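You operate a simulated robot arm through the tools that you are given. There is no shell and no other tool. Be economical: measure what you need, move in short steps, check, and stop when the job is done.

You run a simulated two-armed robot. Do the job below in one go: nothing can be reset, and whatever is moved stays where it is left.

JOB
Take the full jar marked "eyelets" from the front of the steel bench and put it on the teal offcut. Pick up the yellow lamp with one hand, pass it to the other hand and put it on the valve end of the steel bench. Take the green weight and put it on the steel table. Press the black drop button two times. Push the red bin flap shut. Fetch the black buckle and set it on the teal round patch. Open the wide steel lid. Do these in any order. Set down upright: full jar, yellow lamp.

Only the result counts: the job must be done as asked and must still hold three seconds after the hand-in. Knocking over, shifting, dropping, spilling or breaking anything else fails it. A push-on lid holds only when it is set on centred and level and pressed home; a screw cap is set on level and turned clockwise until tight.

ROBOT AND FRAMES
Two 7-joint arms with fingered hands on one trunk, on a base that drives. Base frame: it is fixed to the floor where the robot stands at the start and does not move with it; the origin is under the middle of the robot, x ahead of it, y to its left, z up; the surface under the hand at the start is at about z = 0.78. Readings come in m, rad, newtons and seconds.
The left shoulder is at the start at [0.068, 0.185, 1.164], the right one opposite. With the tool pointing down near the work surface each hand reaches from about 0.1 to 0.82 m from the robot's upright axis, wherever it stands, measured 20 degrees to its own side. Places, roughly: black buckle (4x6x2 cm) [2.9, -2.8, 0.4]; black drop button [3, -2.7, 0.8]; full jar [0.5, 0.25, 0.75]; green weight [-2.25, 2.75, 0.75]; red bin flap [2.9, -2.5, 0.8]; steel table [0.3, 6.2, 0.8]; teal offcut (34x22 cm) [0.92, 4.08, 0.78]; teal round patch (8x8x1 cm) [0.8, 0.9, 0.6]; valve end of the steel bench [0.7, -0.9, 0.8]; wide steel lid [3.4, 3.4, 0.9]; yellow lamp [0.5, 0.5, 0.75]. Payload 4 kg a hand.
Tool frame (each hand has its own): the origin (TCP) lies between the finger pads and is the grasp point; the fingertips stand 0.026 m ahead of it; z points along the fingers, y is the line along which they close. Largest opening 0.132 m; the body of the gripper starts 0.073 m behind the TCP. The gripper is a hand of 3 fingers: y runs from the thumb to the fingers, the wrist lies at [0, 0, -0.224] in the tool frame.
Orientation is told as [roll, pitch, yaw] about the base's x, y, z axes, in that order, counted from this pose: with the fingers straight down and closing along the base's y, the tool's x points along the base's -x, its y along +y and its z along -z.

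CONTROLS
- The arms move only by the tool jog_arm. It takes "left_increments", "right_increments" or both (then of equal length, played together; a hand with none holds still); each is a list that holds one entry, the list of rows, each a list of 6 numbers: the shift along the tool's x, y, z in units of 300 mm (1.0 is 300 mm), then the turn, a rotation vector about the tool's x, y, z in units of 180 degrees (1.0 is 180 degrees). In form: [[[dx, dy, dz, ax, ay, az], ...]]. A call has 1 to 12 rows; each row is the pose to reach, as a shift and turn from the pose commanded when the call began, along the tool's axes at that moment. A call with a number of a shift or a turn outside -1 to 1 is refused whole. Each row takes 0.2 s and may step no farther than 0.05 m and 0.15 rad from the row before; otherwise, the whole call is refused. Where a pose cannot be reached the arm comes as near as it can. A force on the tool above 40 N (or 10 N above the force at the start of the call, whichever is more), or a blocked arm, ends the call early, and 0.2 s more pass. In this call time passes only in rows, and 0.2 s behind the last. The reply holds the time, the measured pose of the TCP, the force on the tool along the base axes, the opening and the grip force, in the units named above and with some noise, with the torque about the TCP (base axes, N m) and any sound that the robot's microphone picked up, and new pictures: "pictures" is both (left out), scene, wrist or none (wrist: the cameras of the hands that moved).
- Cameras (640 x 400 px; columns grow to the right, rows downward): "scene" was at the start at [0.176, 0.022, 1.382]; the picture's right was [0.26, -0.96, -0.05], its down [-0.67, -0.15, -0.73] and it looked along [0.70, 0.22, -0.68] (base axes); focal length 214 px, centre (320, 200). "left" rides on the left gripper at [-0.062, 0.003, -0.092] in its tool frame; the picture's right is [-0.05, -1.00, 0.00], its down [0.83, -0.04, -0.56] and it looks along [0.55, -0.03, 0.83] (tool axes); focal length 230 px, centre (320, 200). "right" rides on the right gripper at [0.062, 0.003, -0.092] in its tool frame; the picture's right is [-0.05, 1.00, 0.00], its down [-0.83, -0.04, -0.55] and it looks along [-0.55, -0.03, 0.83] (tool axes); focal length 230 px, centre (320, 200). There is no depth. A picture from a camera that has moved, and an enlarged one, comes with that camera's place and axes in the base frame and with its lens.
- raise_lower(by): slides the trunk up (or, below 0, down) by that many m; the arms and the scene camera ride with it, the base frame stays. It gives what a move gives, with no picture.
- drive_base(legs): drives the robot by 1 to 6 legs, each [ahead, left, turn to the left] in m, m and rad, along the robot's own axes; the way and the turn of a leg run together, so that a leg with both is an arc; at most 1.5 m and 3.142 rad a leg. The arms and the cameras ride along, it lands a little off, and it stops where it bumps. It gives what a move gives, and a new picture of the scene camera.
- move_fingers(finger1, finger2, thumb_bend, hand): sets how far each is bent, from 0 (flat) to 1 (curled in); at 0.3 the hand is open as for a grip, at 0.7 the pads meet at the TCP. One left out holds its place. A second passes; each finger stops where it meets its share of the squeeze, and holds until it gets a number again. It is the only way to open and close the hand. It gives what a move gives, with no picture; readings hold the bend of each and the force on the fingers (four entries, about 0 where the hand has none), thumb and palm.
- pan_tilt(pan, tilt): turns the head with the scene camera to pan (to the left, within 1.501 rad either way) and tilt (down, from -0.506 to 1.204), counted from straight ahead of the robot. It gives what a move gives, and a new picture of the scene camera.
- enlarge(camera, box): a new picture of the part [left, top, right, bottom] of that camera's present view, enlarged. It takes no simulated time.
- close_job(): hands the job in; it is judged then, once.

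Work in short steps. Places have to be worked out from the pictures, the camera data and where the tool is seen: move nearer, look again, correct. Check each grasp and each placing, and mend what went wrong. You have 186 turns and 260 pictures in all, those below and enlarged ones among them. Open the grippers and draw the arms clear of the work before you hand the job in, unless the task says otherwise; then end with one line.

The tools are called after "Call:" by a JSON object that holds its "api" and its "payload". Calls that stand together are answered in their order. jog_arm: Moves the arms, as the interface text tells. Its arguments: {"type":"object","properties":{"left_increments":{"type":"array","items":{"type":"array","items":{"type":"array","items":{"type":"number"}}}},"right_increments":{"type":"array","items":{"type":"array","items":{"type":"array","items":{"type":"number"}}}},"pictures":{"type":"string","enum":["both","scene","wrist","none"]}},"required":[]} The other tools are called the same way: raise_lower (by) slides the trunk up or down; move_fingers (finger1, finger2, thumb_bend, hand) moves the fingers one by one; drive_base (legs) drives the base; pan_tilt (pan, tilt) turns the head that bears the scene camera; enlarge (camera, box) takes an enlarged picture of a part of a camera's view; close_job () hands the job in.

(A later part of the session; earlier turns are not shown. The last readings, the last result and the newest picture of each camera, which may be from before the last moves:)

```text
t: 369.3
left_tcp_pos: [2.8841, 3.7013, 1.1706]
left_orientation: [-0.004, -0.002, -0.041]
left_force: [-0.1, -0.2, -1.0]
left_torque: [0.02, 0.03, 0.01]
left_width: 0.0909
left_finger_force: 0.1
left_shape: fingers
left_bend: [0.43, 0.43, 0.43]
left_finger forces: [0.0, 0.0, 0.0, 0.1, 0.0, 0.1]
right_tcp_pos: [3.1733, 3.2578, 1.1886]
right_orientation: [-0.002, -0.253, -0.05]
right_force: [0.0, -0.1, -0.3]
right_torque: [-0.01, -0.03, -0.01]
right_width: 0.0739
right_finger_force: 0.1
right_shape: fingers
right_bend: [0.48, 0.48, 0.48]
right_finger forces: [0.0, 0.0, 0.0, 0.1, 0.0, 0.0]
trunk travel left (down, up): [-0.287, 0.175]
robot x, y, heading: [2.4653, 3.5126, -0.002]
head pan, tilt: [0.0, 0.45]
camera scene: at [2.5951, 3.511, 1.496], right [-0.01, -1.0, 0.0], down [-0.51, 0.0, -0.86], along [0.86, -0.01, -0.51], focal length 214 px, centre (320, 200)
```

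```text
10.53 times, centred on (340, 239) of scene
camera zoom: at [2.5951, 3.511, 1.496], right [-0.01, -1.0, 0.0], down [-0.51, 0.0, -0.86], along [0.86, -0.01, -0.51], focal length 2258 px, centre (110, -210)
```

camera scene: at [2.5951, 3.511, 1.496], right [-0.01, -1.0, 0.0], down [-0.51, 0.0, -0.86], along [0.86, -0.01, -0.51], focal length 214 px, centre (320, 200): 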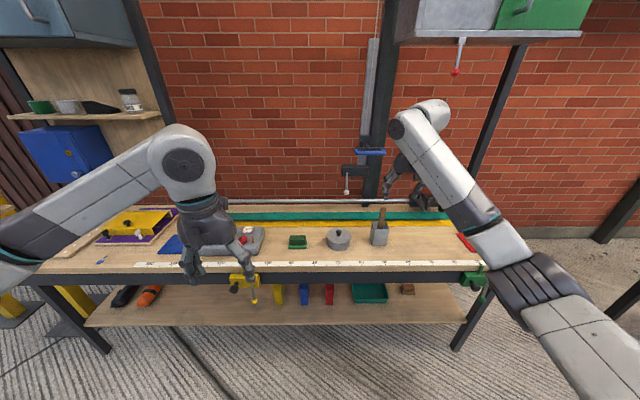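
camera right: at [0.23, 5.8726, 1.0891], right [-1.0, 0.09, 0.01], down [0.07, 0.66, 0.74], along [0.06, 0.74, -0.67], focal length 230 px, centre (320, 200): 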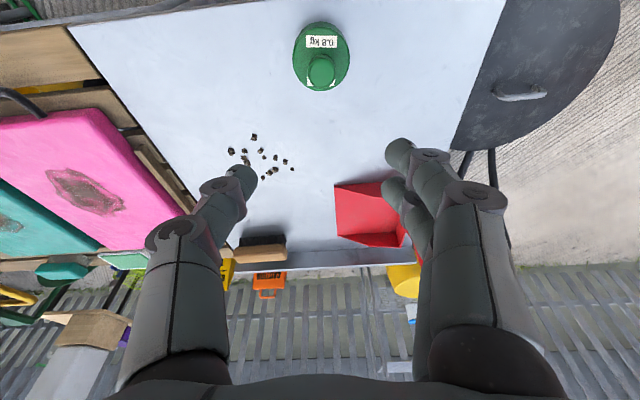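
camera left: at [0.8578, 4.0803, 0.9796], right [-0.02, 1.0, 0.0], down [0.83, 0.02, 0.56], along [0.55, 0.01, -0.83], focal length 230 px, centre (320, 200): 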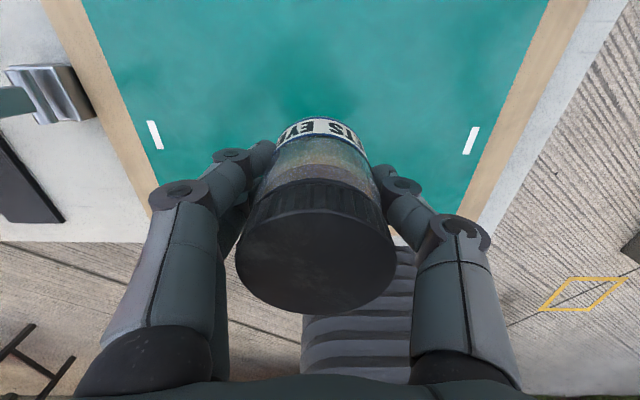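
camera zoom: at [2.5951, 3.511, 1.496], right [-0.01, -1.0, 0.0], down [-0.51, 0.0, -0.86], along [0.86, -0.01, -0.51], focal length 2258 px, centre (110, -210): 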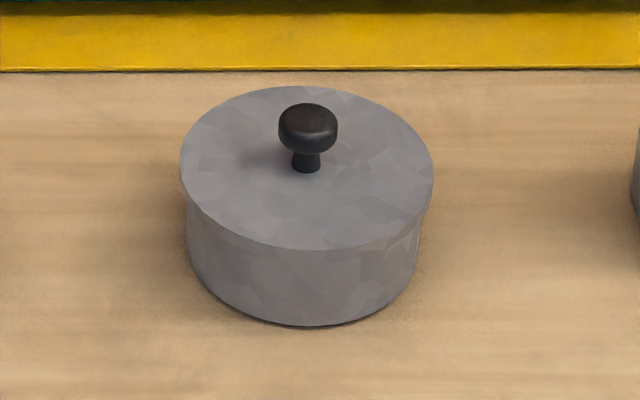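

It's a flat lid with a knob (knob centre ≈ (3.397,3.410,0.843)). I position the base so that the right hand hangs right over the knob.

Call:
{"api": "drive_base", "payload": {"legs": [[0.22, 0.153, 0]]}}

Call:
{"api": "enlarge", "payload": {"camera": "right", "box": [0, 0, 640, 400]}}

```text
t: 371.2
left_tcp_pos: [3.1083, 3.8493, 1.1706]
left_orientation: [-0.002, -0.002, -0.043]
left_force: [0.0, 0.4, -1.0]
left_torque: [0.01, -0.02, 0.01]
left_width: 0.091
left_finger_force: 0.2
left_shape: fingers
left_bend: [0.43, 0.43, 0.43]
left_finger forces: [0.0, 0.1, 0.1, 0.0, 0.0, 0.0]
right_tcp_pos: [3.3985, 3.4059, 1.1891]
right_orientation: [0.001, -0.253, -0.054]
right_force: [-0.5, 0.2, -0.4]
right_torque: [-0.01, 0.01, 0.01]
right_width: 0.0739
right_finger_force: 0.1
right_shape: fingers
right_bend: [0.48, 0.48, 0.48]
right_finger forces: [0.1, 0.0, 0.0, 0.0, 0.0, 0.0]
trunk travel left (down, up): [-0.287, 0.175]
robot x, y, heading: [2.692, 3.6629, -0.011]
head pan, tilt: [0.0, 0.45]
camera scene: at [2.82, 3.6601, 1.496], right [-0.01, -1.0, 0.0], down [-0.51, 0.0, -0.86], along [0.86, -0.01, -0.51], focal length 214 px, centre (320, 200)
```

scene: 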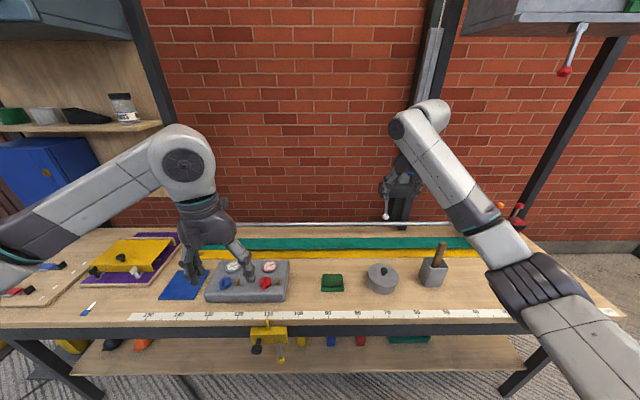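

```text
1.00 times, centred on (320, 200) of right (not enlarged: the box is as wide or as high as the picture)
camera zoom: at [3.3149, 3.4131, 1.2633], right [0.1, 0.99, 0.01], down [0.66, -0.08, 0.75], along [0.74, -0.07, -0.67], focal length 230 px, centre (320, 200)
```

zoom: 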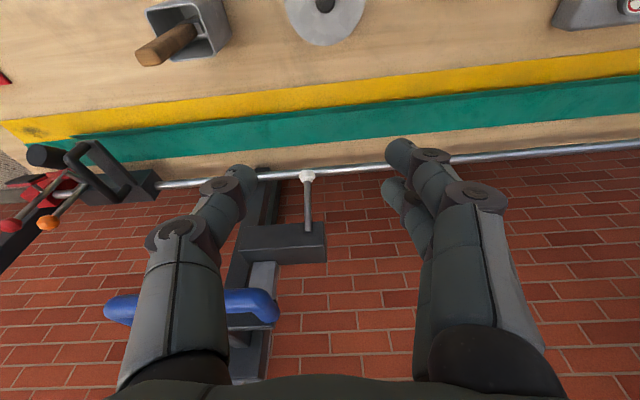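

Descend to 0.95 and re-measure the knob.

Call:
{"api": "jog_arm", "payload": {"right_increments": [[[0.033, 0.01, 0.129, 0, 0, 0], [0.066, 0.015, 0.258, 0, 0, 0], [0.099, 0.015, 0.388, 0, 0, 0], [0.132, 0.015, 0.517, 0, 0, 0], [0.165, 0.015, 0.646, 0, 0, 0], [0.198, 0.015, 0.775, 0, 0, 0]]], "pictures": "both"}}

```text
t: 372.6
left_tcp_pos: [3.11, 3.8514, 1.1708]
left_orientation: [-0.002, -0.002, -0.044]
left_force: [-0.7, -0.3, 0.0]
left_torque: [0.0, 0.02, 0.03]
left_width: 0.091
left_finger_force: 0.1
left_shape: fingers
left_bend: [0.43, 0.43, 0.43]
left_finger forces: [0.0, 0.0, 0.0, 0.0, 0.0, 0.0]
right_tcp_pos: [3.397, 3.4099, 0.9506]
right_orientation: [0.002, -0.254, -0.055]
right_force: [-0.3, 0.1, 0.3]
right_torque: [0.01, 0.01, 0.03]
right_width: 0.0738
right_finger_force: 0.1
right_shape: fingers
right_bend: [0.48, 0.48, 0.48]
right_finger forces: [0.0, 0.0, 0.0, 0.0, 0.0, 0.0]
trunk travel left (down, up): [-0.287, 0.175]
robot x, y, heading: [2.6905, 3.6685, -0.008]
head pan, tilt: [0.0, 0.45]
camera scene: at [2.821, 3.6602, 1.4958], right [-0.01, -1.0, 0.0], down [-0.51, 0.0, -0.86], along [0.86, -0.01, -0.51], focal length 214 px, centre (320, 200)
camera right: at [3.3151, 3.4164, 1.0242], right [0.1, 0.99, 0.01], down [0.66, -0.08, 0.75], along [0.74, -0.07, -0.67], focal length 230 px, centre (320, 200)
```

scene: 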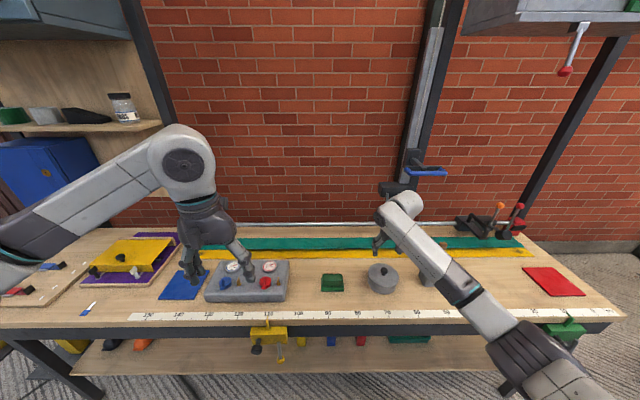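
right: 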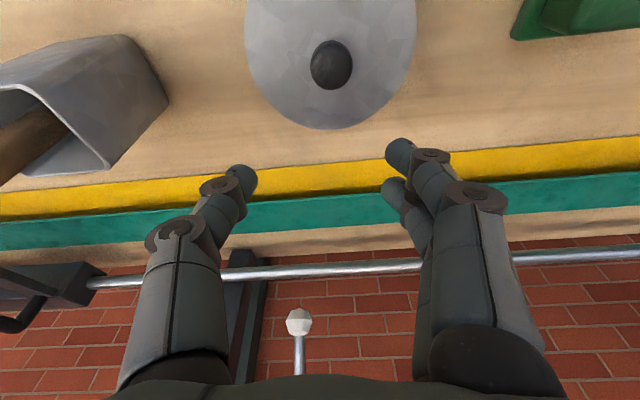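

Knob is at (3.373,3.420). Shift back 2.4 cm and lower to just above grip height.

Call:
{"api": "jog_arm", "payload": {"right_increments": [[[0.079, 0.022, -0.02, 0, 0, 0], [0.115, 0.022, 0.12, 0, 0, 0], [0.15, 0.022, 0.254, 0, 0, 0]]], "pictures": "wrist"}}

```text
t: 373.4
left_tcp_pos: [3.107, 3.8509, 1.1711]
left_orientation: [-0.002, -0.004, -0.044]
left_force: [0.1, 0.0, -0.2]
left_torque: [-0.05, -0.03, -0.05]
left_width: 0.091
left_finger_force: 0.1
left_shape: fingers
left_bend: [0.43, 0.43, 0.43]
left_finger forces: [0.0, 0.0, 0.0, 0.0, 0.1, 0.0]
right_tcp_pos: [3.3784, 3.4206, 0.8843]
right_orientation: [0.01, -0.278, -0.053]
right_force: [-3.9, -1.0, 13.7]
right_torque: [0.65, 0.22, 0.21]
right_width: 0.0758
right_finger_force: 7.0
right_shape: fingers
right_bend: [0.49, 0.48, 0.48]
right_finger forces: [13.6, 0.0, 0.1, 0.1, 0.1, 0.1]
trunk travel left (down, up): [-0.287, 0.175]
robot x, y, heading: [2.6912, 3.6669, -0.008]
head pan, tilt: [0.0, 0.45]
stopped in row 3 (right hand): the force on the tool passed its limit at 55 N (the readings are from after the stop); the commanded pose is now the measured one
camera right: at [3.2928, 3.4279, 0.9562], right [0.1, 0.99, 0.02], down [0.64, -0.08, 0.76], along [0.76, -0.06, -0.65], focal length 230 px, centre (320, 200)
```

right: 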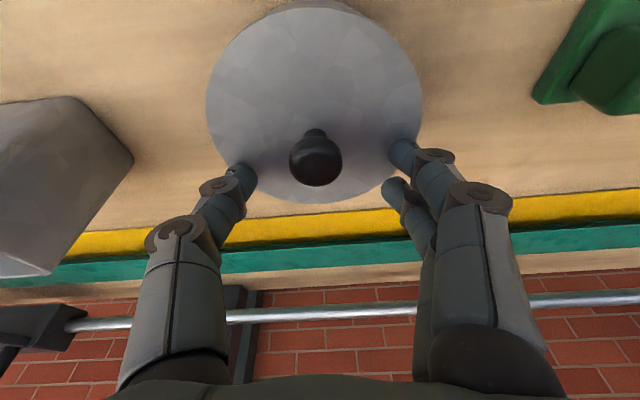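

A fingertip touched the lid: lid plate is at z≈0.857, so the knob (≈0.885) is nearer, at (3.352,3.422). I lift, move back 2.6 cm, and look.

Call:
{"api": "jog_arm", "payload": {"right_increments": [[[-0.014, 0, -0.048, 0, 0, 0], [0.03, 0.003, -0.06, 0, 0, 0], [0.07, 0.005, -0.072, 0, 0, 0], [0.079, 0.005, -0.04, 0, 0, 0]]], "pictures": "both"}}

Call:
{"api": "enlarge", "payload": {"camera": "scene", "box": [330, 210, 450, 300]}}

```text
t: 374.4
left_tcp_pos: [3.1079, 3.8501, 1.1702]
left_orientation: [-0.001, -0.001, -0.045]
left_force: [0.3, 0.2, 0.1]
left_torque: [0.01, -0.01, -0.02]
left_width: 0.0907
left_finger_force: 0.1
left_shape: fingers
left_bend: [0.43, 0.43, 0.43]
left_finger forces: [0.0, 0.0, 0.0, 0.1, 0.0, 0.1]
right_tcp_pos: [3.3511, 3.4229, 0.885]
right_orientation: [0.007, -0.27, -0.056]
right_force: [-0.5, -0.4, -0.3]
right_torque: [0.02, 0.0, -0.02]
right_width: 0.0748
right_finger_force: 0.1
right_shape: fingers
right_bend: [0.48, 0.48, 0.48]
right_finger forces: [0.1, 0.0, 0.0, 0.0, 0.1, 0.0]
trunk travel left (down, up): [-0.287, 0.175]
robot x, y, heading: [2.6916, 3.6662, -0.01]
head pan, tilt: [0.0, 0.45]
camera scene: at [2.8211, 3.6605, 1.4958], right [-0.01, -1.0, 0.0], down [-0.51, 0.0, -0.86], along [0.86, -0.01, -0.51], focal length 214 px, centre (320, 200)
camera right: at [3.2679, 3.4298, 0.958], right [0.1, 0.99, 0.02], down [0.65, -0.08, 0.76], along [0.75, -0.06, -0.65], focal length 230 px, centre (320, 200)
```

scene: 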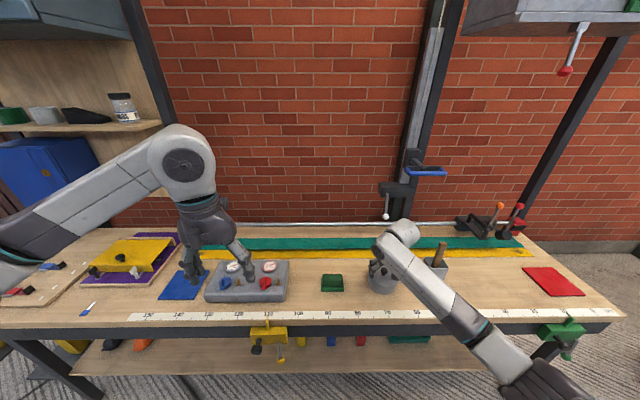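
right: 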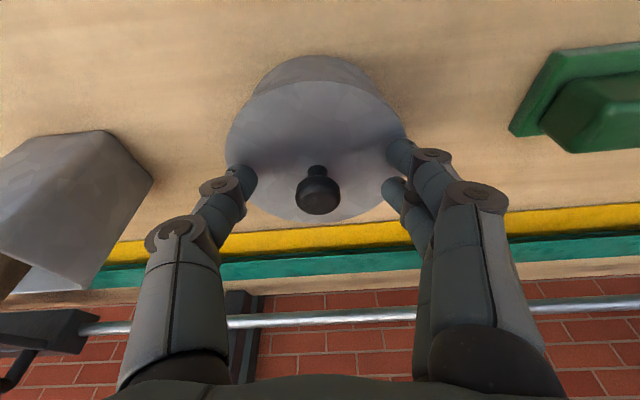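

```text
4.44 times, centred on (390, 255) of scene
camera zoom: at [2.8211, 3.6605, 1.4958], right [-0.01, -1.0, 0.0], down [-0.51, 0.0, -0.86], along [0.86, -0.01, -0.51], focal length 953 px, centre (9, -44)
```

zoom: 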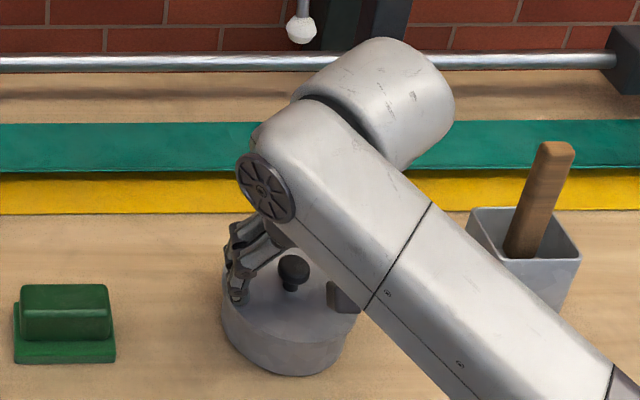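

The knob is at the TCP. Close on it and check the forces.

Call:
{"api": "move_fingers", "payload": {"hand": "right", "finger1": 0.75, "finger2": 0.75, "thumb_bend": 0.75}}

Call:
{"api": "jog_arm", "payload": {"right_increments": [[[-0.009, 0, -0.032, 0, 0, 0], [-0.018, 0, -0.064, 0, 0, 0]]], "pictures": "wrist"}}

Call:
{"api": "enlarge", "payload": {"camera": "scene", "box": [330, 210, 450, 300]}}

```text
t: 375.4
left_tcp_pos: [3.1086, 3.8493, 1.1702]
left_orientation: [0.0, -0.001, -0.043]
left_force: [-0.9, 0.2, 0.5]
left_torque: [0.01, -0.02, 0.02]
left_width: 0.0909
left_finger_force: 0.0
left_shape: fingers
left_bend: [0.43, 0.43, 0.43]
left_finger forces: [0.0, 0.1, 0.0, 0.1, 0.0, 0.0]
right_tcp_pos: [3.3531, 3.4217, 0.886]
right_orientation: [0.005, -0.27, -0.055]
right_force: [0.7, -5.3, -1.7]
right_torque: [-0.06, -0.01, -0.05]
right_width: 0.0059
right_finger_force: 11.3
right_shape: fingers
right_bend: [0.75, 0.7, 0.68]
right_finger forces: [0.0, 9.7, 0.0, 0.0, 13.2, 0.0]
trunk travel left (down, up): [-0.287, 0.175]
robot x, y, heading: [2.689, 3.6632, -0.009]
head pan, tilt: [0.0, 0.45]
```

```text
t: 376.0
left_tcp_pos: [3.1096, 3.852, 1.1699]
left_orientation: [-0.004, -0.003, -0.044]
left_force: [-0.3, -0.9, 0.6]
left_torque: [0.0, 0.01, 0.03]
left_width: 0.0911
left_finger_force: 0.0
left_shape: fingers
left_bend: [0.43, 0.43, 0.43]
left_finger forces: [0.1, 0.1, 0.0, 0.0, 0.0, 0.0]
right_tcp_pos: [3.3527, 3.4257, 0.9062]
right_orientation: [0.01, -0.273, -0.053]
right_force: [-1.7, 7.0, 0.1]
right_torque: [0.09, 0.02, 0.14]
right_width: 0.0
right_finger_force: 3.3
right_shape: fingers
right_bend: [0.75, 0.73, 0.73]
right_finger forces: [0.0, 6.8, 0.0, 0.1, 0.0, 0.1]
trunk travel left (down, up): [-0.287, 0.175]
robot x, y, heading: [2.69, 3.6657, -0.014]
head pan, tilt: [0.0, 0.45]
camera right: at [3.2675, 3.4325, 0.9787], right [0.1, 0.99, 0.02], down [0.65, -0.08, 0.76], along [0.76, -0.06, -0.65], focal length 230 px, centre (320, 200)
```

right: 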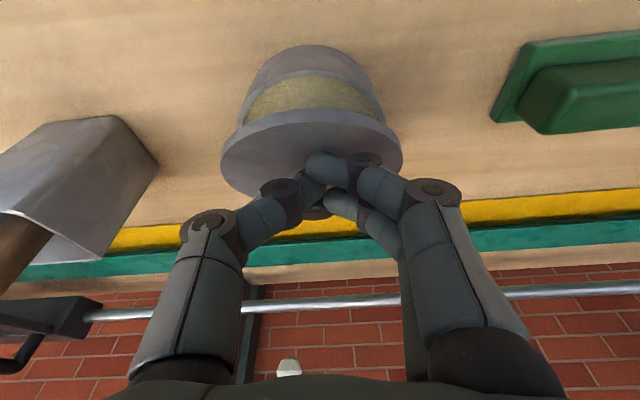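

```text
4.44 times, centred on (390, 255) of scene
camera zoom: at [2.8201, 3.6622, 1.496], right [-0.01, -1.0, 0.0], down [-0.51, 0.0, -0.86], along [0.86, -0.01, -0.51], focal length 953 px, centre (9, -44)
```

zoom: 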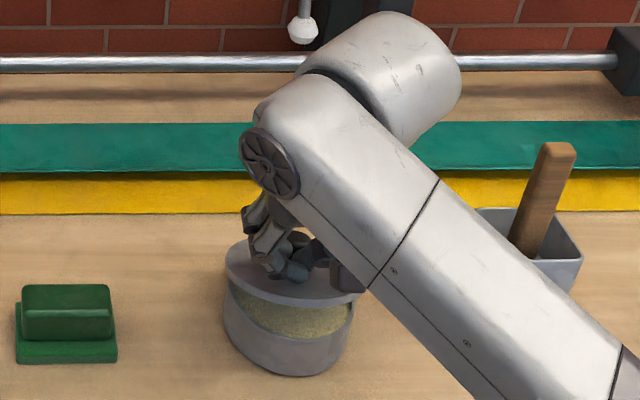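

The lid is hinged at the back and is lifting at the front. I follow the arc: up and forward over the hinge.

Call:
{"api": "jog_arm", "payload": {"right_increments": [[[-0.063, 0, -0.014, 0, 0, 0], [-0.136, 0, -0.028, 0, 0, 0], [-0.207, 0, -0.011, 0, 0, 0]]], "pictures": "wrist"}}

Call:
{"api": "enlarge", "payload": {"camera": "scene", "box": [330, 210, 450, 300]}}

```text
t: 376.6
left_tcp_pos: [3.1042, 3.8512, 1.1725]
left_orientation: [-0.005, -0.005, -0.042]
left_force: [0.2, -0.1, -0.3]
left_torque: [0.03, 0.06, -0.02]
left_width: 0.091
left_finger_force: 0.0
left_shape: fingers
left_bend: [0.43, 0.43, 0.43]
left_finger forces: [0.0, 0.1, 0.0, 0.0, 0.1, 0.1]
right_tcp_pos: [3.3747, 3.428, 0.9259]
right_orientation: [0.01, -0.269, -0.052]
right_force: [-26.7, 8.4, 22.9]
right_torque: [0.07, 0.92, -0.17]
right_width: 0.0
right_finger_force: 48.7
right_shape: fingers
right_bend: [0.78, 0.73, 0.73]
right_finger forces: [38.5, 7.6, 0.0, 0.1, 51.7, 0.1]
trunk travel left (down, up): [-0.287, 0.175]
robot x, y, heading: [2.6848, 3.6672, -0.008]
head pan, tilt: [0.0, 0.45]
stopped in row 2 (right hand): the force on the tool passed its limit at 47 N (the readings are from after the stop); the commanded pose is now the measured one
camera right: at [3.29, 3.4336, 0.9984], right [0.1, 0.99, 0.02], down [0.65, -0.08, 0.75], along [0.75, -0.06, -0.66], focal length 230 px, centre (320, 200)
```

right: 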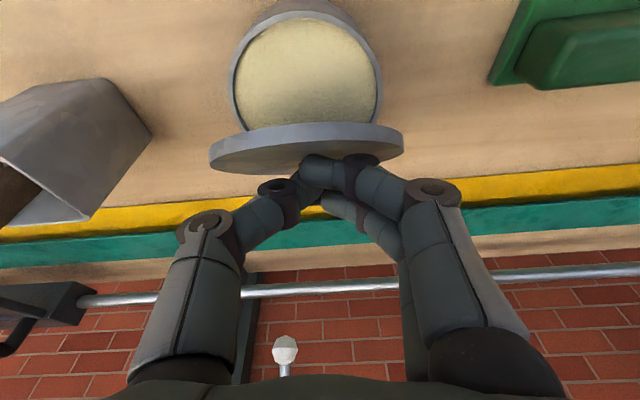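

```text
4.44 times, centred on (390, 255) of scene
camera zoom: at [2.814, 3.6621, 1.4968], right [-0.01, -1.0, 0.0], down [-0.5, 0.0, -0.86], along [0.86, -0.01, -0.5], focal length 953 px, centre (9, -44)
```

zoom: 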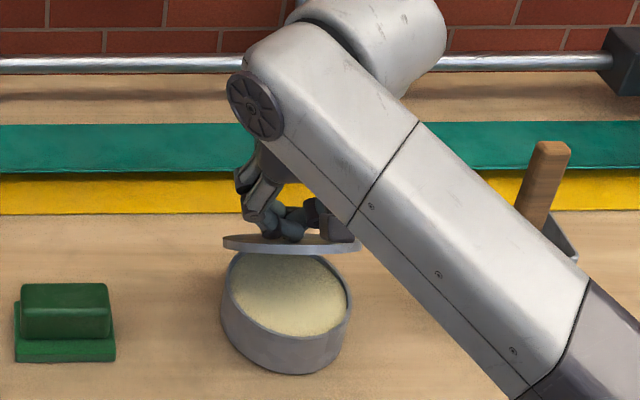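

The lid is hinged and now ~45° open, but the fingertips jam on it. I'll keep it there with the right hand and push it over from inside with the left fist, coming in tilted from the left.

Call:
{"api": "move_fingers", "payload": {"hand": "left", "finger1": 0.75, "finger2": 0.75, "thumb_bend": 0.7}}

Call:
{"api": "jog_arm", "payload": {"left_increments": [[[-0.028, -0.055, 0.044, 0.0417, 0, 0], [-0.056, -0.11, 0.089, 0.0833, 0, 0], [-0.084, -0.166, 0.133, 0.125, 0, 0], [-0.111, -0.222, 0.178, 0.1667, 0, 0], [-0.139, -0.277, 0.222, 0.2083, 0, 0], [-0.167, -0.333, 0.267, 0.25, 0, 0]]], "pictures": "both"}}

```text
t: 377.6
left_tcp_pos: [3.1036, 3.8522, 1.1714]
left_orientation: [-0.003, -0.006, -0.043]
left_force: [-0.2, -0.5, 0.0]
left_torque: [0.04, -0.01, 0.01]
left_width: 0.0012
left_finger_force: 0.2
left_shape: fingers
left_bend: [0.75, 0.75, 0.7]
left_finger forces: [0.0, 0.1, 0.1, 0.1, 0.0, 0.1]
right_tcp_pos: [3.3734, 3.4277, 0.9246]
right_orientation: [0.008, -0.267, -0.05]
right_force: [-27.8, 11.3, 25.8]
right_torque: [0.1, 0.85, -0.12]
right_width: 0.0003
right_finger_force: 43.9
right_shape: fingers
right_bend: [0.78, 0.73, 0.74]
right_finger forces: [32.9, 9.7, 0.0, 0.0, 45.3, 0.0]
trunk travel left (down, up): [-0.287, 0.175]
robot x, y, heading: [2.688, 3.6666, -0.01]
head pan, tilt: [0.0, 0.45]
```

```text
t: 379.0
left_tcp_pos: [3.1496, 3.7495, 1.0926]
left_orientation: [-0.792, -0.01, -0.043]
left_force: [0.1, -0.4, -0.3]
left_torque: [0.02, -0.02, -0.03]
left_width: 0.001
left_finger_force: 0.0
left_shape: fingers
left_bend: [0.75, 0.75, 0.7]
left_finger forces: [0.0, 0.0, 0.1, 0.0, 0.0, 0.0]
right_tcp_pos: [3.3726, 3.426, 0.9252]
right_orientation: [0.008, -0.27, -0.051]
right_force: [-28.1, 11.4, 25.3]
right_torque: [0.17, 0.85, -0.13]
right_width: 0.0001
right_finger_force: 46.3
right_shape: fingers
right_bend: [0.78, 0.73, 0.74]
right_finger forces: [34.7, 10.0, 0.0, 0.0, 47.6, 0.0]
trunk travel left (down, up): [-0.287, 0.175]
robot x, y, heading: [2.6953, 3.6623, -0.013]
head pan, tilt: [0.0, 0.45]
camera scene: at [2.8123, 3.6639, 1.4967], right [-0.01, -1.0, 0.0], down [-0.5, 0.0, -0.87], along [0.87, -0.01, -0.5], focal length 214 px, centre (320, 200)
camera left: at [3.2151, 3.8138, 1.1557], right [0.02, -0.7, 0.71], down [-0.82, 0.4, 0.41], along [-0.58, -0.59, -0.57], focal length 230 px, centre (320, 200)
```

scene: 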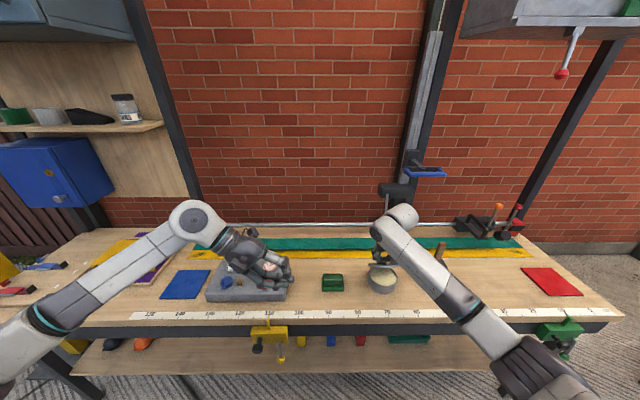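
left: 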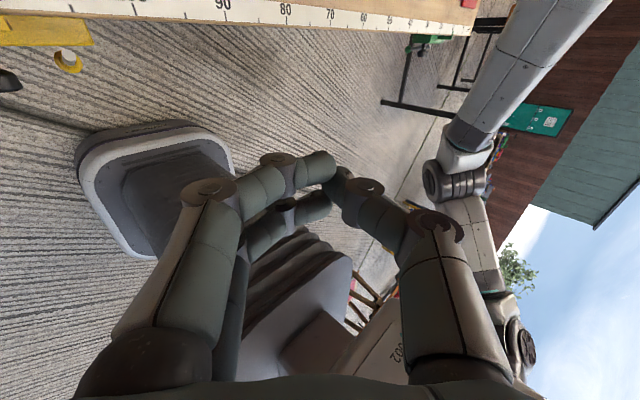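

Bring the left fist down to the left-front of the pot.

Call:
{"api": "jog_arm", "payload": {"left_increments": [[[-0.07, -0.013, 0.132, 0, 0, 0], [-0.142, -0.026, 0.263, 0, 0, 0], [-0.213, -0.039, 0.395, 0, 0, 0], [-0.285, -0.052, 0.527, 0, 0, 0], [-0.356, -0.065, 0.658, 0, 0, 0], [-0.427, -0.078, 0.79, 0, 0, 0]]], "pictures": "wrist"}}

Call:
{"api": "enlarge", "payload": {"camera": "scene", "box": [320, 200, 440, 300]}}

Call:
{"api": "enlarge", "payload": {"camera": "right", "box": [0, 0, 640, 400]}}

```text
t: 380.4
left_tcp_pos: [3.2722, 3.5592, 0.9427]
left_orientation: [-0.789, -0.008, -0.044]
left_force: [0.3, -0.3, 0.1]
left_torque: [-0.01, 0.01, 0.01]
left_width: 0.0007
left_finger_force: 0.1
left_shape: fingers
left_bend: [0.75, 0.75, 0.7]
left_finger forces: [0.0, 0.0, 0.0, 0.1, 0.0, 0.0]
right_tcp_pos: [3.3731, 3.4262, 0.9239]
right_orientation: [0.01, -0.271, -0.05]
right_force: [-28.8, 11.8, 25.3]
right_torque: [0.18, 0.87, -0.1]
right_width: 0.0
right_finger_force: 48.6
right_shape: fingers
right_bend: [0.79, 0.73, 0.74]
right_finger forces: [36.8, 9.9, 0.1, 0.1, 50.2, 0.0]
trunk travel left (down, up): [-0.287, 0.175]
robot x, y, heading: [2.6936, 3.6633, -0.012]
head pan, tilt: [0.0, 0.45]
camera left: at [3.3368, 3.6228, 1.006], right [0.02, -0.71, 0.71], down [-0.82, 0.4, 0.42], along [-0.58, -0.59, -0.57], focal length 230 px, centre (320, 200)
```

left: 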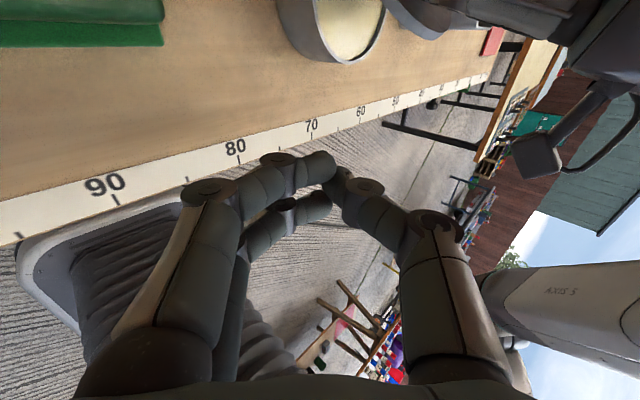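

```text
4.00 times, centred on (380, 250) of scene
camera zoom: at [2.8121, 3.6622, 1.4967], right [-0.01, -1.0, 0.0], down [-0.5, 0.0, -0.87], along [0.87, -0.01, -0.5], focal length 858 px, centre (80, 0)
```

zoom: 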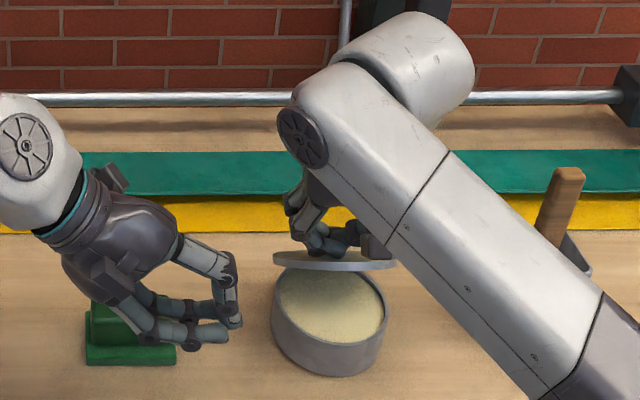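

```text
1.00 times, centred on (320, 200) of right (not enlarged: the box is as wide or as high as the picture)
camera zoom: at [3.2893, 3.4327, 0.9972], right [0.1, 0.99, 0.02], down [0.65, -0.08, 0.76], along [0.75, -0.06, -0.65], focal length 230 px, centre (320, 200)
```

zoom: 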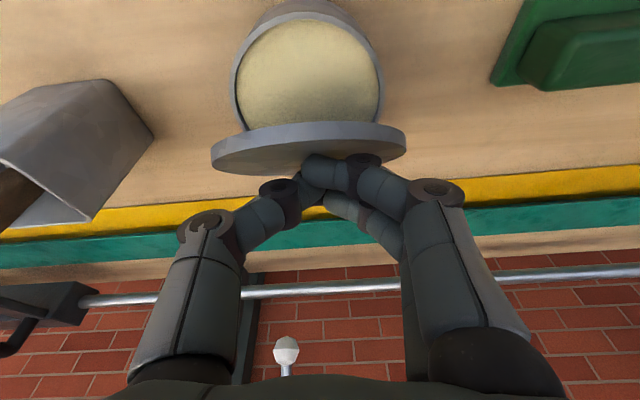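

The lid's lip is up at about z≈0.935. I slide the left fist in front of the lip, just above the pot's rim.

Call:
{"api": "jog_arm", "payload": {"left_increments": [[[-0.06, -0.04, 0.08, 0, 0, 0], [-0.1, -0.08, 0.16, 0, 0, 0], [-0.123, -0.11, 0.24, 0, 0, 0], [-0.123, -0.133, 0.316, 0, 0, 0]]], "pictures": "wrist"}}

Call:
{"api": "enlarge", "payload": {"camera": "scene", "box": [340, 230, 420, 300]}}

```text
t: 381.4
left_tcp_pos: [3.303, 3.4621, 0.9056]
left_orientation: [-0.789, -0.005, -0.043]
left_force: [-1.2, 0.9, -0.6]
left_torque: [0.03, 0.02, 0.03]
left_width: 0.001
left_finger_force: 0.0
left_shape: fingers
left_bend: [0.75, 0.75, 0.7]
left_finger forces: [0.1, 0.1, 0.0, 0.1, 0.0, 0.0]
right_tcp_pos: [3.3722, 3.4257, 0.9246]
right_orientation: [0.009, -0.27, -0.05]
right_force: [-29.3, 11.6, 25.4]
right_torque: [0.14, 0.88, -0.13]
right_width: 0.0
right_finger_force: 49.0
right_shape: fingers
right_bend: [0.79, 0.73, 0.74]
right_finger forces: [36.9, 9.8, 0.0, 0.0, 51.6, 0.0]
trunk travel left (down, up): [-0.287, 0.175]
robot x, y, heading: [2.6932, 3.6594, -0.011]
head pan, tilt: [0.0, 0.45]
camera left: at [3.3675, 3.5251, 0.9689], right [0.02, -0.71, 0.71], down [-0.82, 0.4, 0.42], along [-0.58, -0.59, -0.57], focal length 230 px, centre (320, 200)
```

left: 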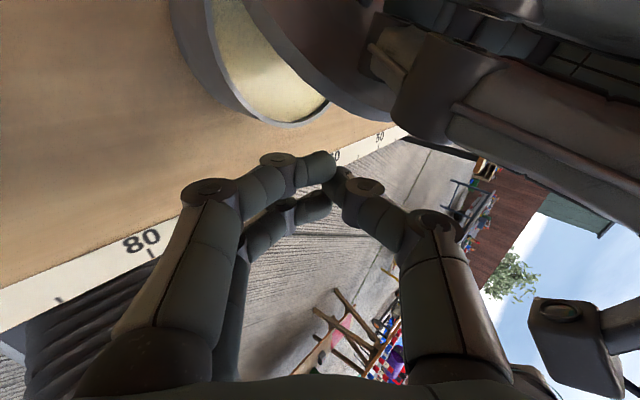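

```text
5.71 times, centred on (380, 265) of scene
camera zoom: at [2.8121, 3.6626, 1.4967], right [-0.01, -1.0, 0.0], down [-0.5, 0.0, -0.87], along [0.87, -0.01, -0.5], focal length 1226 px, centre (-23, -171)
```

zoom: 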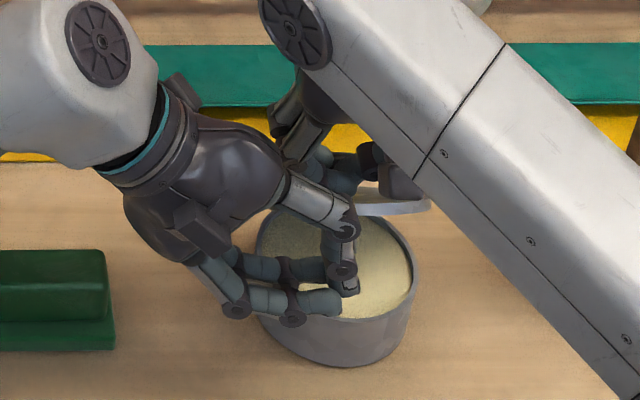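

The fist is inside, in front of the raised lid. Push forward (+x) gently.

Call:
{"api": "jog_arm", "payload": {"left_increments": [[[-0.05, 0, 0, 0, 0, 0], [-0.1, -0.006, -0.006, 0, 0, 0], [-0.14, -0.012, -0.012, 0, 0, 0]]], "pictures": "none"}}

Call:
{"api": "enlarge", "payload": {"camera": "scene", "box": [340, 230, 420, 300]}}

```text
t: 382.2
left_tcp_pos: [3.3322, 3.4608, 0.9077]
left_orientation: [-0.791, -0.007, -0.042]
left_force: [-0.2, -0.3, 0.1]
left_torque: [0.0, -0.03, -0.03]
left_width: 0.0008
left_finger_force: 0.0
left_shape: fingers
left_bend: [0.75, 0.75, 0.7]
left_finger forces: [0.0, 0.1, 0.1, 0.1, 0.0, 0.0]
left hand out of reach, approached as far as the arm can: row 3
right_tcp_pos: [3.3734, 3.4272, 0.9239]
right_orientation: [0.006, -0.27, -0.053]
right_force: [-29.2, 10.5, 25.3]
right_torque: [0.1, 0.94, -0.18]
right_width: 0.0001
right_finger_force: 51.1
right_shape: fingers
right_bend: [0.79, 0.73, 0.74]
right_finger forces: [38.3, 9.7, 0.0, 0.0, 53.1, 0.0]
trunk travel left (down, up): [-0.287, 0.175]
robot x, y, heading: [2.6918, 3.6645, -0.006]
head pan, tilt: [0.0, 0.45]
```

```text
5.71 times, centred on (380, 265) of scene
camera zoom: at [2.8124, 3.6638, 1.4966], right [-0.01, -1.0, 0.0], down [-0.5, 0.0, -0.87], along [0.87, -0.01, -0.5], focal length 1226 px, centre (-23, -171)
```

zoom: 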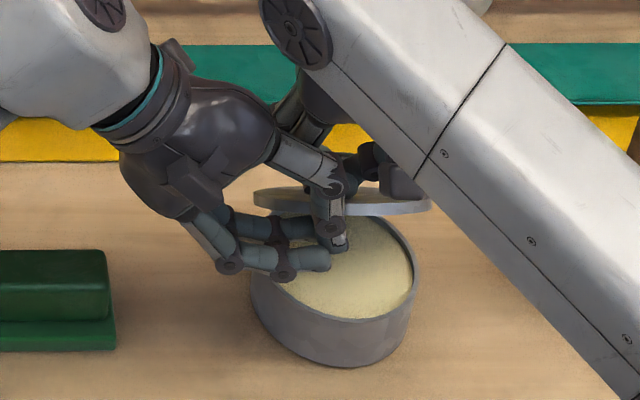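

No contact yet and the left arm is at full reach; the fist is under the lid's lip. I release the right hand (the lid comes to rest on the fist) and raise it.

Call:
{"api": "move_fingers", "payload": {"hand": "right", "finger1": 0.45, "finger2": 0.45, "thumb_bend": 0.45}}

Call:
{"api": "jog_arm", "payload": {"right_increments": [[[0, 0, -0.06, 0, 0, 0], [0, 0, -0.16, 0, 0, 0], [-0.02, 0, -0.3, 0, 0, 0], [-0.05, 0, -0.45, 0, 0, 0], [-0.08, 0, -0.6, 0, 0, 0], [-0.1, 0, -0.75, 0, 0, 0]]], "pictures": "wrist"}}

Call:
{"api": "enlarge", "payload": {"camera": "scene", "box": [340, 230, 420, 300]}}

```text
t: 382.7
left_tcp_pos: [3.3321, 3.4564, 0.9037]
left_orientation: [-0.79, 0.01, -0.057]
left_force: [-8.5, 4.2, 4.0]
left_torque: [-0.13, -0.12, -0.14]
left_width: 0.0002
left_finger_force: 5.5
left_shape: fingers
left_bend: [0.75, 0.75, 0.7]
left_finger forces: [0.0, 0.0, 0.0, 0.0, 11.9, 0.0]
right_tcp_pos: [3.3813, 3.4195, 0.9216]
right_orientation: [0.006, -0.274, -0.059]
right_force: [1.9, -1.5, 2.8]
right_torque: [0.13, -0.01, -0.08]
right_width: 0.0844
right_finger_force: 0.6
right_shape: fingers
right_bend: [0.45, 0.45, 0.45]
right_finger forces: [2.5, 0.0, 0.0, 0.1, 0.0, 0.0]
trunk travel left (down, up): [-0.287, 0.175]
robot x, y, heading: [2.6909, 3.6636, -0.014]
head pan, tilt: [0.0, 0.45]
stopped (left hand): the force on the tool passed its limit at 43 N (the readings are from after the stop); the commanded pose is now the measured one
```

```text
t: 384.1
left_tcp_pos: [3.3317, 3.4576, 0.9044]
left_orientation: [-0.79, 0.005, -0.056]
left_force: [-2.8, 2.0, 2.6]
left_torque: [-0.08, -0.01, -0.05]
left_width: 0.0003
left_finger_force: 2.7
left_shape: fingers
left_bend: [0.75, 0.75, 0.7]
left_finger forces: [0.0, 0.0, 0.1, 0.1, 4.9, 0.1]
right_tcp_pos: [3.3494, 3.4186, 1.147]
right_orientation: [0.003, -0.272, -0.06]
right_force: [-0.7, 0.5, 0.7]
right_torque: [0.01, -0.03, -0.02]
right_width: 0.0844
right_finger_force: 0.0
right_shape: fingers
right_bend: [0.45, 0.45, 0.45]
right_finger forces: [0.0, 0.1, 0.0, 0.0, 0.1, 0.1]
trunk travel left (down, up): [-0.287, 0.175]
robot x, y, heading: [2.6899, 3.6623, -0.014]
head pan, tilt: [0.0, 0.45]
camera right: at [3.2643, 3.4269, 1.2191], right [0.11, 0.99, 0.02], down [0.65, -0.08, 0.76], along [0.75, -0.07, -0.65], focal length 230 px, centre (320, 200)
```

right: 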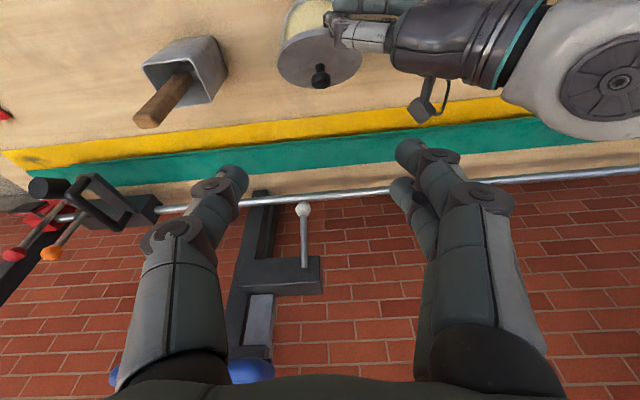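

```text
5.71 times, centred on (380, 265) of scene
camera zoom: at [2.819, 3.6605, 1.4961], right [-0.01, -1.0, 0.0], down [-0.51, 0.01, -0.86], along [0.86, -0.01, -0.51], focal length 1226 px, centre (-23, -171)
```

zoom: 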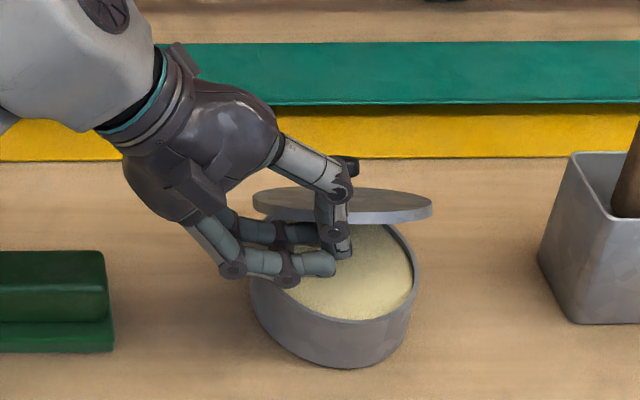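

The lid rests on the fist (~40° open). Drive the base slowly ahead so the fist pushes it up and over.

Call:
{"api": "drive_base", "payload": {"legs": [[0.05, 0, 0]]}}

Call:
{"api": "enlarge", "payload": {"camera": "right", "box": [160, 0, 480, 200]}}

```text
t: 385.0
left_tcp_pos: [3.3791, 3.4563, 0.9066]
left_orientation: [-0.789, 0.005, -0.058]
left_force: [-0.3, 0.6, 0.2]
left_torque: [-0.01, -0.02, 0.02]
left_width: 0.0006
left_finger_force: 0.0
left_shape: fingers
left_bend: [0.75, 0.75, 0.7]
left_finger forces: [0.0, 0.1, 0.0, 0.0, 0.0, 0.0]
right_tcp_pos: [3.3949, 3.4187, 1.1491]
right_orientation: [0.009, -0.277, -0.058]
right_force: [-0.3, -0.3, -0.3]
right_torque: [-0.01, -0.04, 0.01]
right_width: 0.0844
right_finger_force: 0.0
right_shape: fingers
right_bend: [0.45, 0.45, 0.45]
right_finger forces: [0.0, 0.1, 0.0, 0.0, 0.0, 0.1]
trunk travel left (down, up): [-0.287, 0.175]
robot x, y, heading: [2.7378, 3.6628, -0.014]
head pan, tilt: [0.0, 0.45]
camera scene: at [2.8654, 3.6603, 1.4966], right [-0.01, -1.0, 0.0], down [-0.5, 0.01, -0.86], along [0.86, -0.01, -0.5], focal length 214 px, centre (320, 200)
```

scene: 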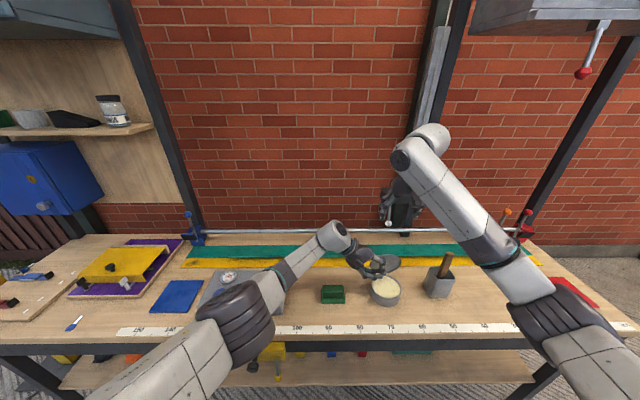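

```text
2.00 times, centred on (320, 100) of right
camera zoom: at [3.3114, 3.4263, 1.2204], right [0.11, 0.99, 0.02], down [0.64, -0.08, 0.76], along [0.76, -0.07, -0.65], focal length 460 px, centre (320, 400)
```

zoom: 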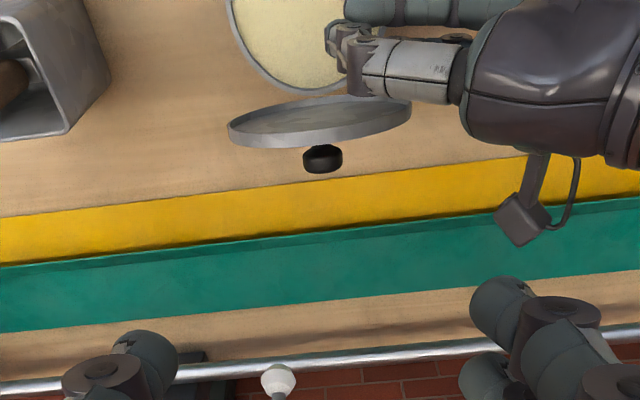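

The lid has swung over past vertical (inner face visible, no load on the fist). Back the base off and check that it stays open.

Call:
{"api": "drive_base", "payload": {"legs": [[-0.1, 0, 0]]}}

Call:
{"api": "enlarge", "payload": {"camera": "scene", "box": [330, 210, 450, 300]}}

```text
t: 386.2
left_tcp_pos: [3.2819, 3.4589, 0.9032]
left_orientation: [-0.787, 0.008, -0.055]
left_force: [-0.2, 0.0, 0.3]
left_torque: [-0.01, 0.02, -0.01]
left_width: 0.0006
left_finger_force: 0.2
left_shape: fingers
left_bend: [0.75, 0.75, 0.7]
left_finger forces: [0.0, 0.1, 0.0, 0.1, 0.0, 0.1]
right_tcp_pos: [3.2991, 3.4177, 1.1452]
right_orientation: [0.005, -0.271, -0.059]
right_force: [-1.0, 0.1, -0.6]
right_torque: [0.02, -0.04, 0.01]
right_width: 0.0844
right_finger_force: 0.0
right_shape: fingers
right_bend: [0.45, 0.45, 0.45]
right_finger forces: [0.0, 0.1, 0.0, 0.0, 0.0, 0.0]
trunk travel left (down, up): [-0.287, 0.175]
robot x, y, heading: [2.6397, 3.6609, -0.006]
head pan, tilt: [0.0, 0.45]
camera scene: at [2.7705, 3.6608, 1.4958], right [-0.01, -1.0, 0.0], down [-0.51, 0.0, -0.86], along [0.86, -0.01, -0.51], focal length 214 px, centre (320, 200)
```

scene: 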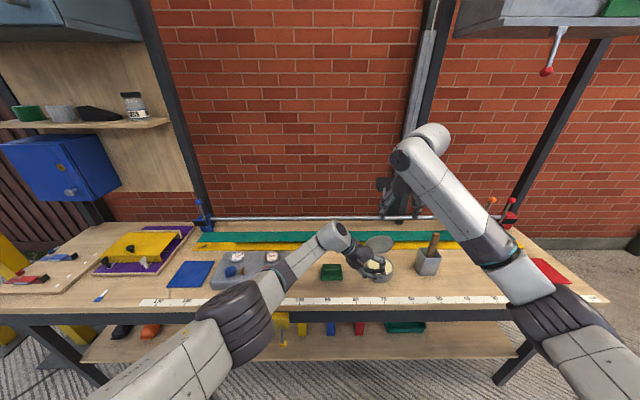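

```text
4.44 times, centred on (390, 255) of scene
camera zoom: at [2.7705, 3.6608, 1.4958], right [-0.01, -1.0, 0.0], down [-0.51, 0.0, -0.86], along [0.86, -0.01, -0.51], focal length 953 px, centre (9, -44)
```

zoom: 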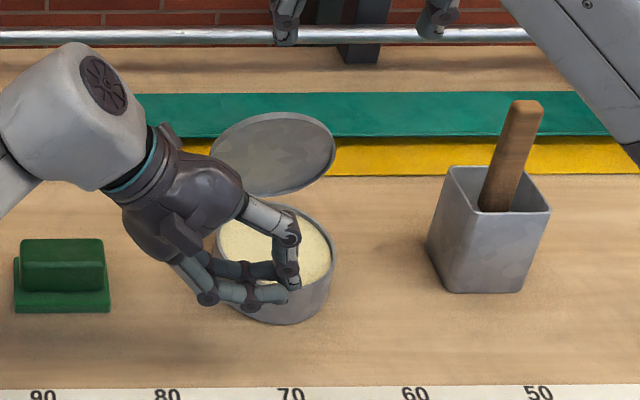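

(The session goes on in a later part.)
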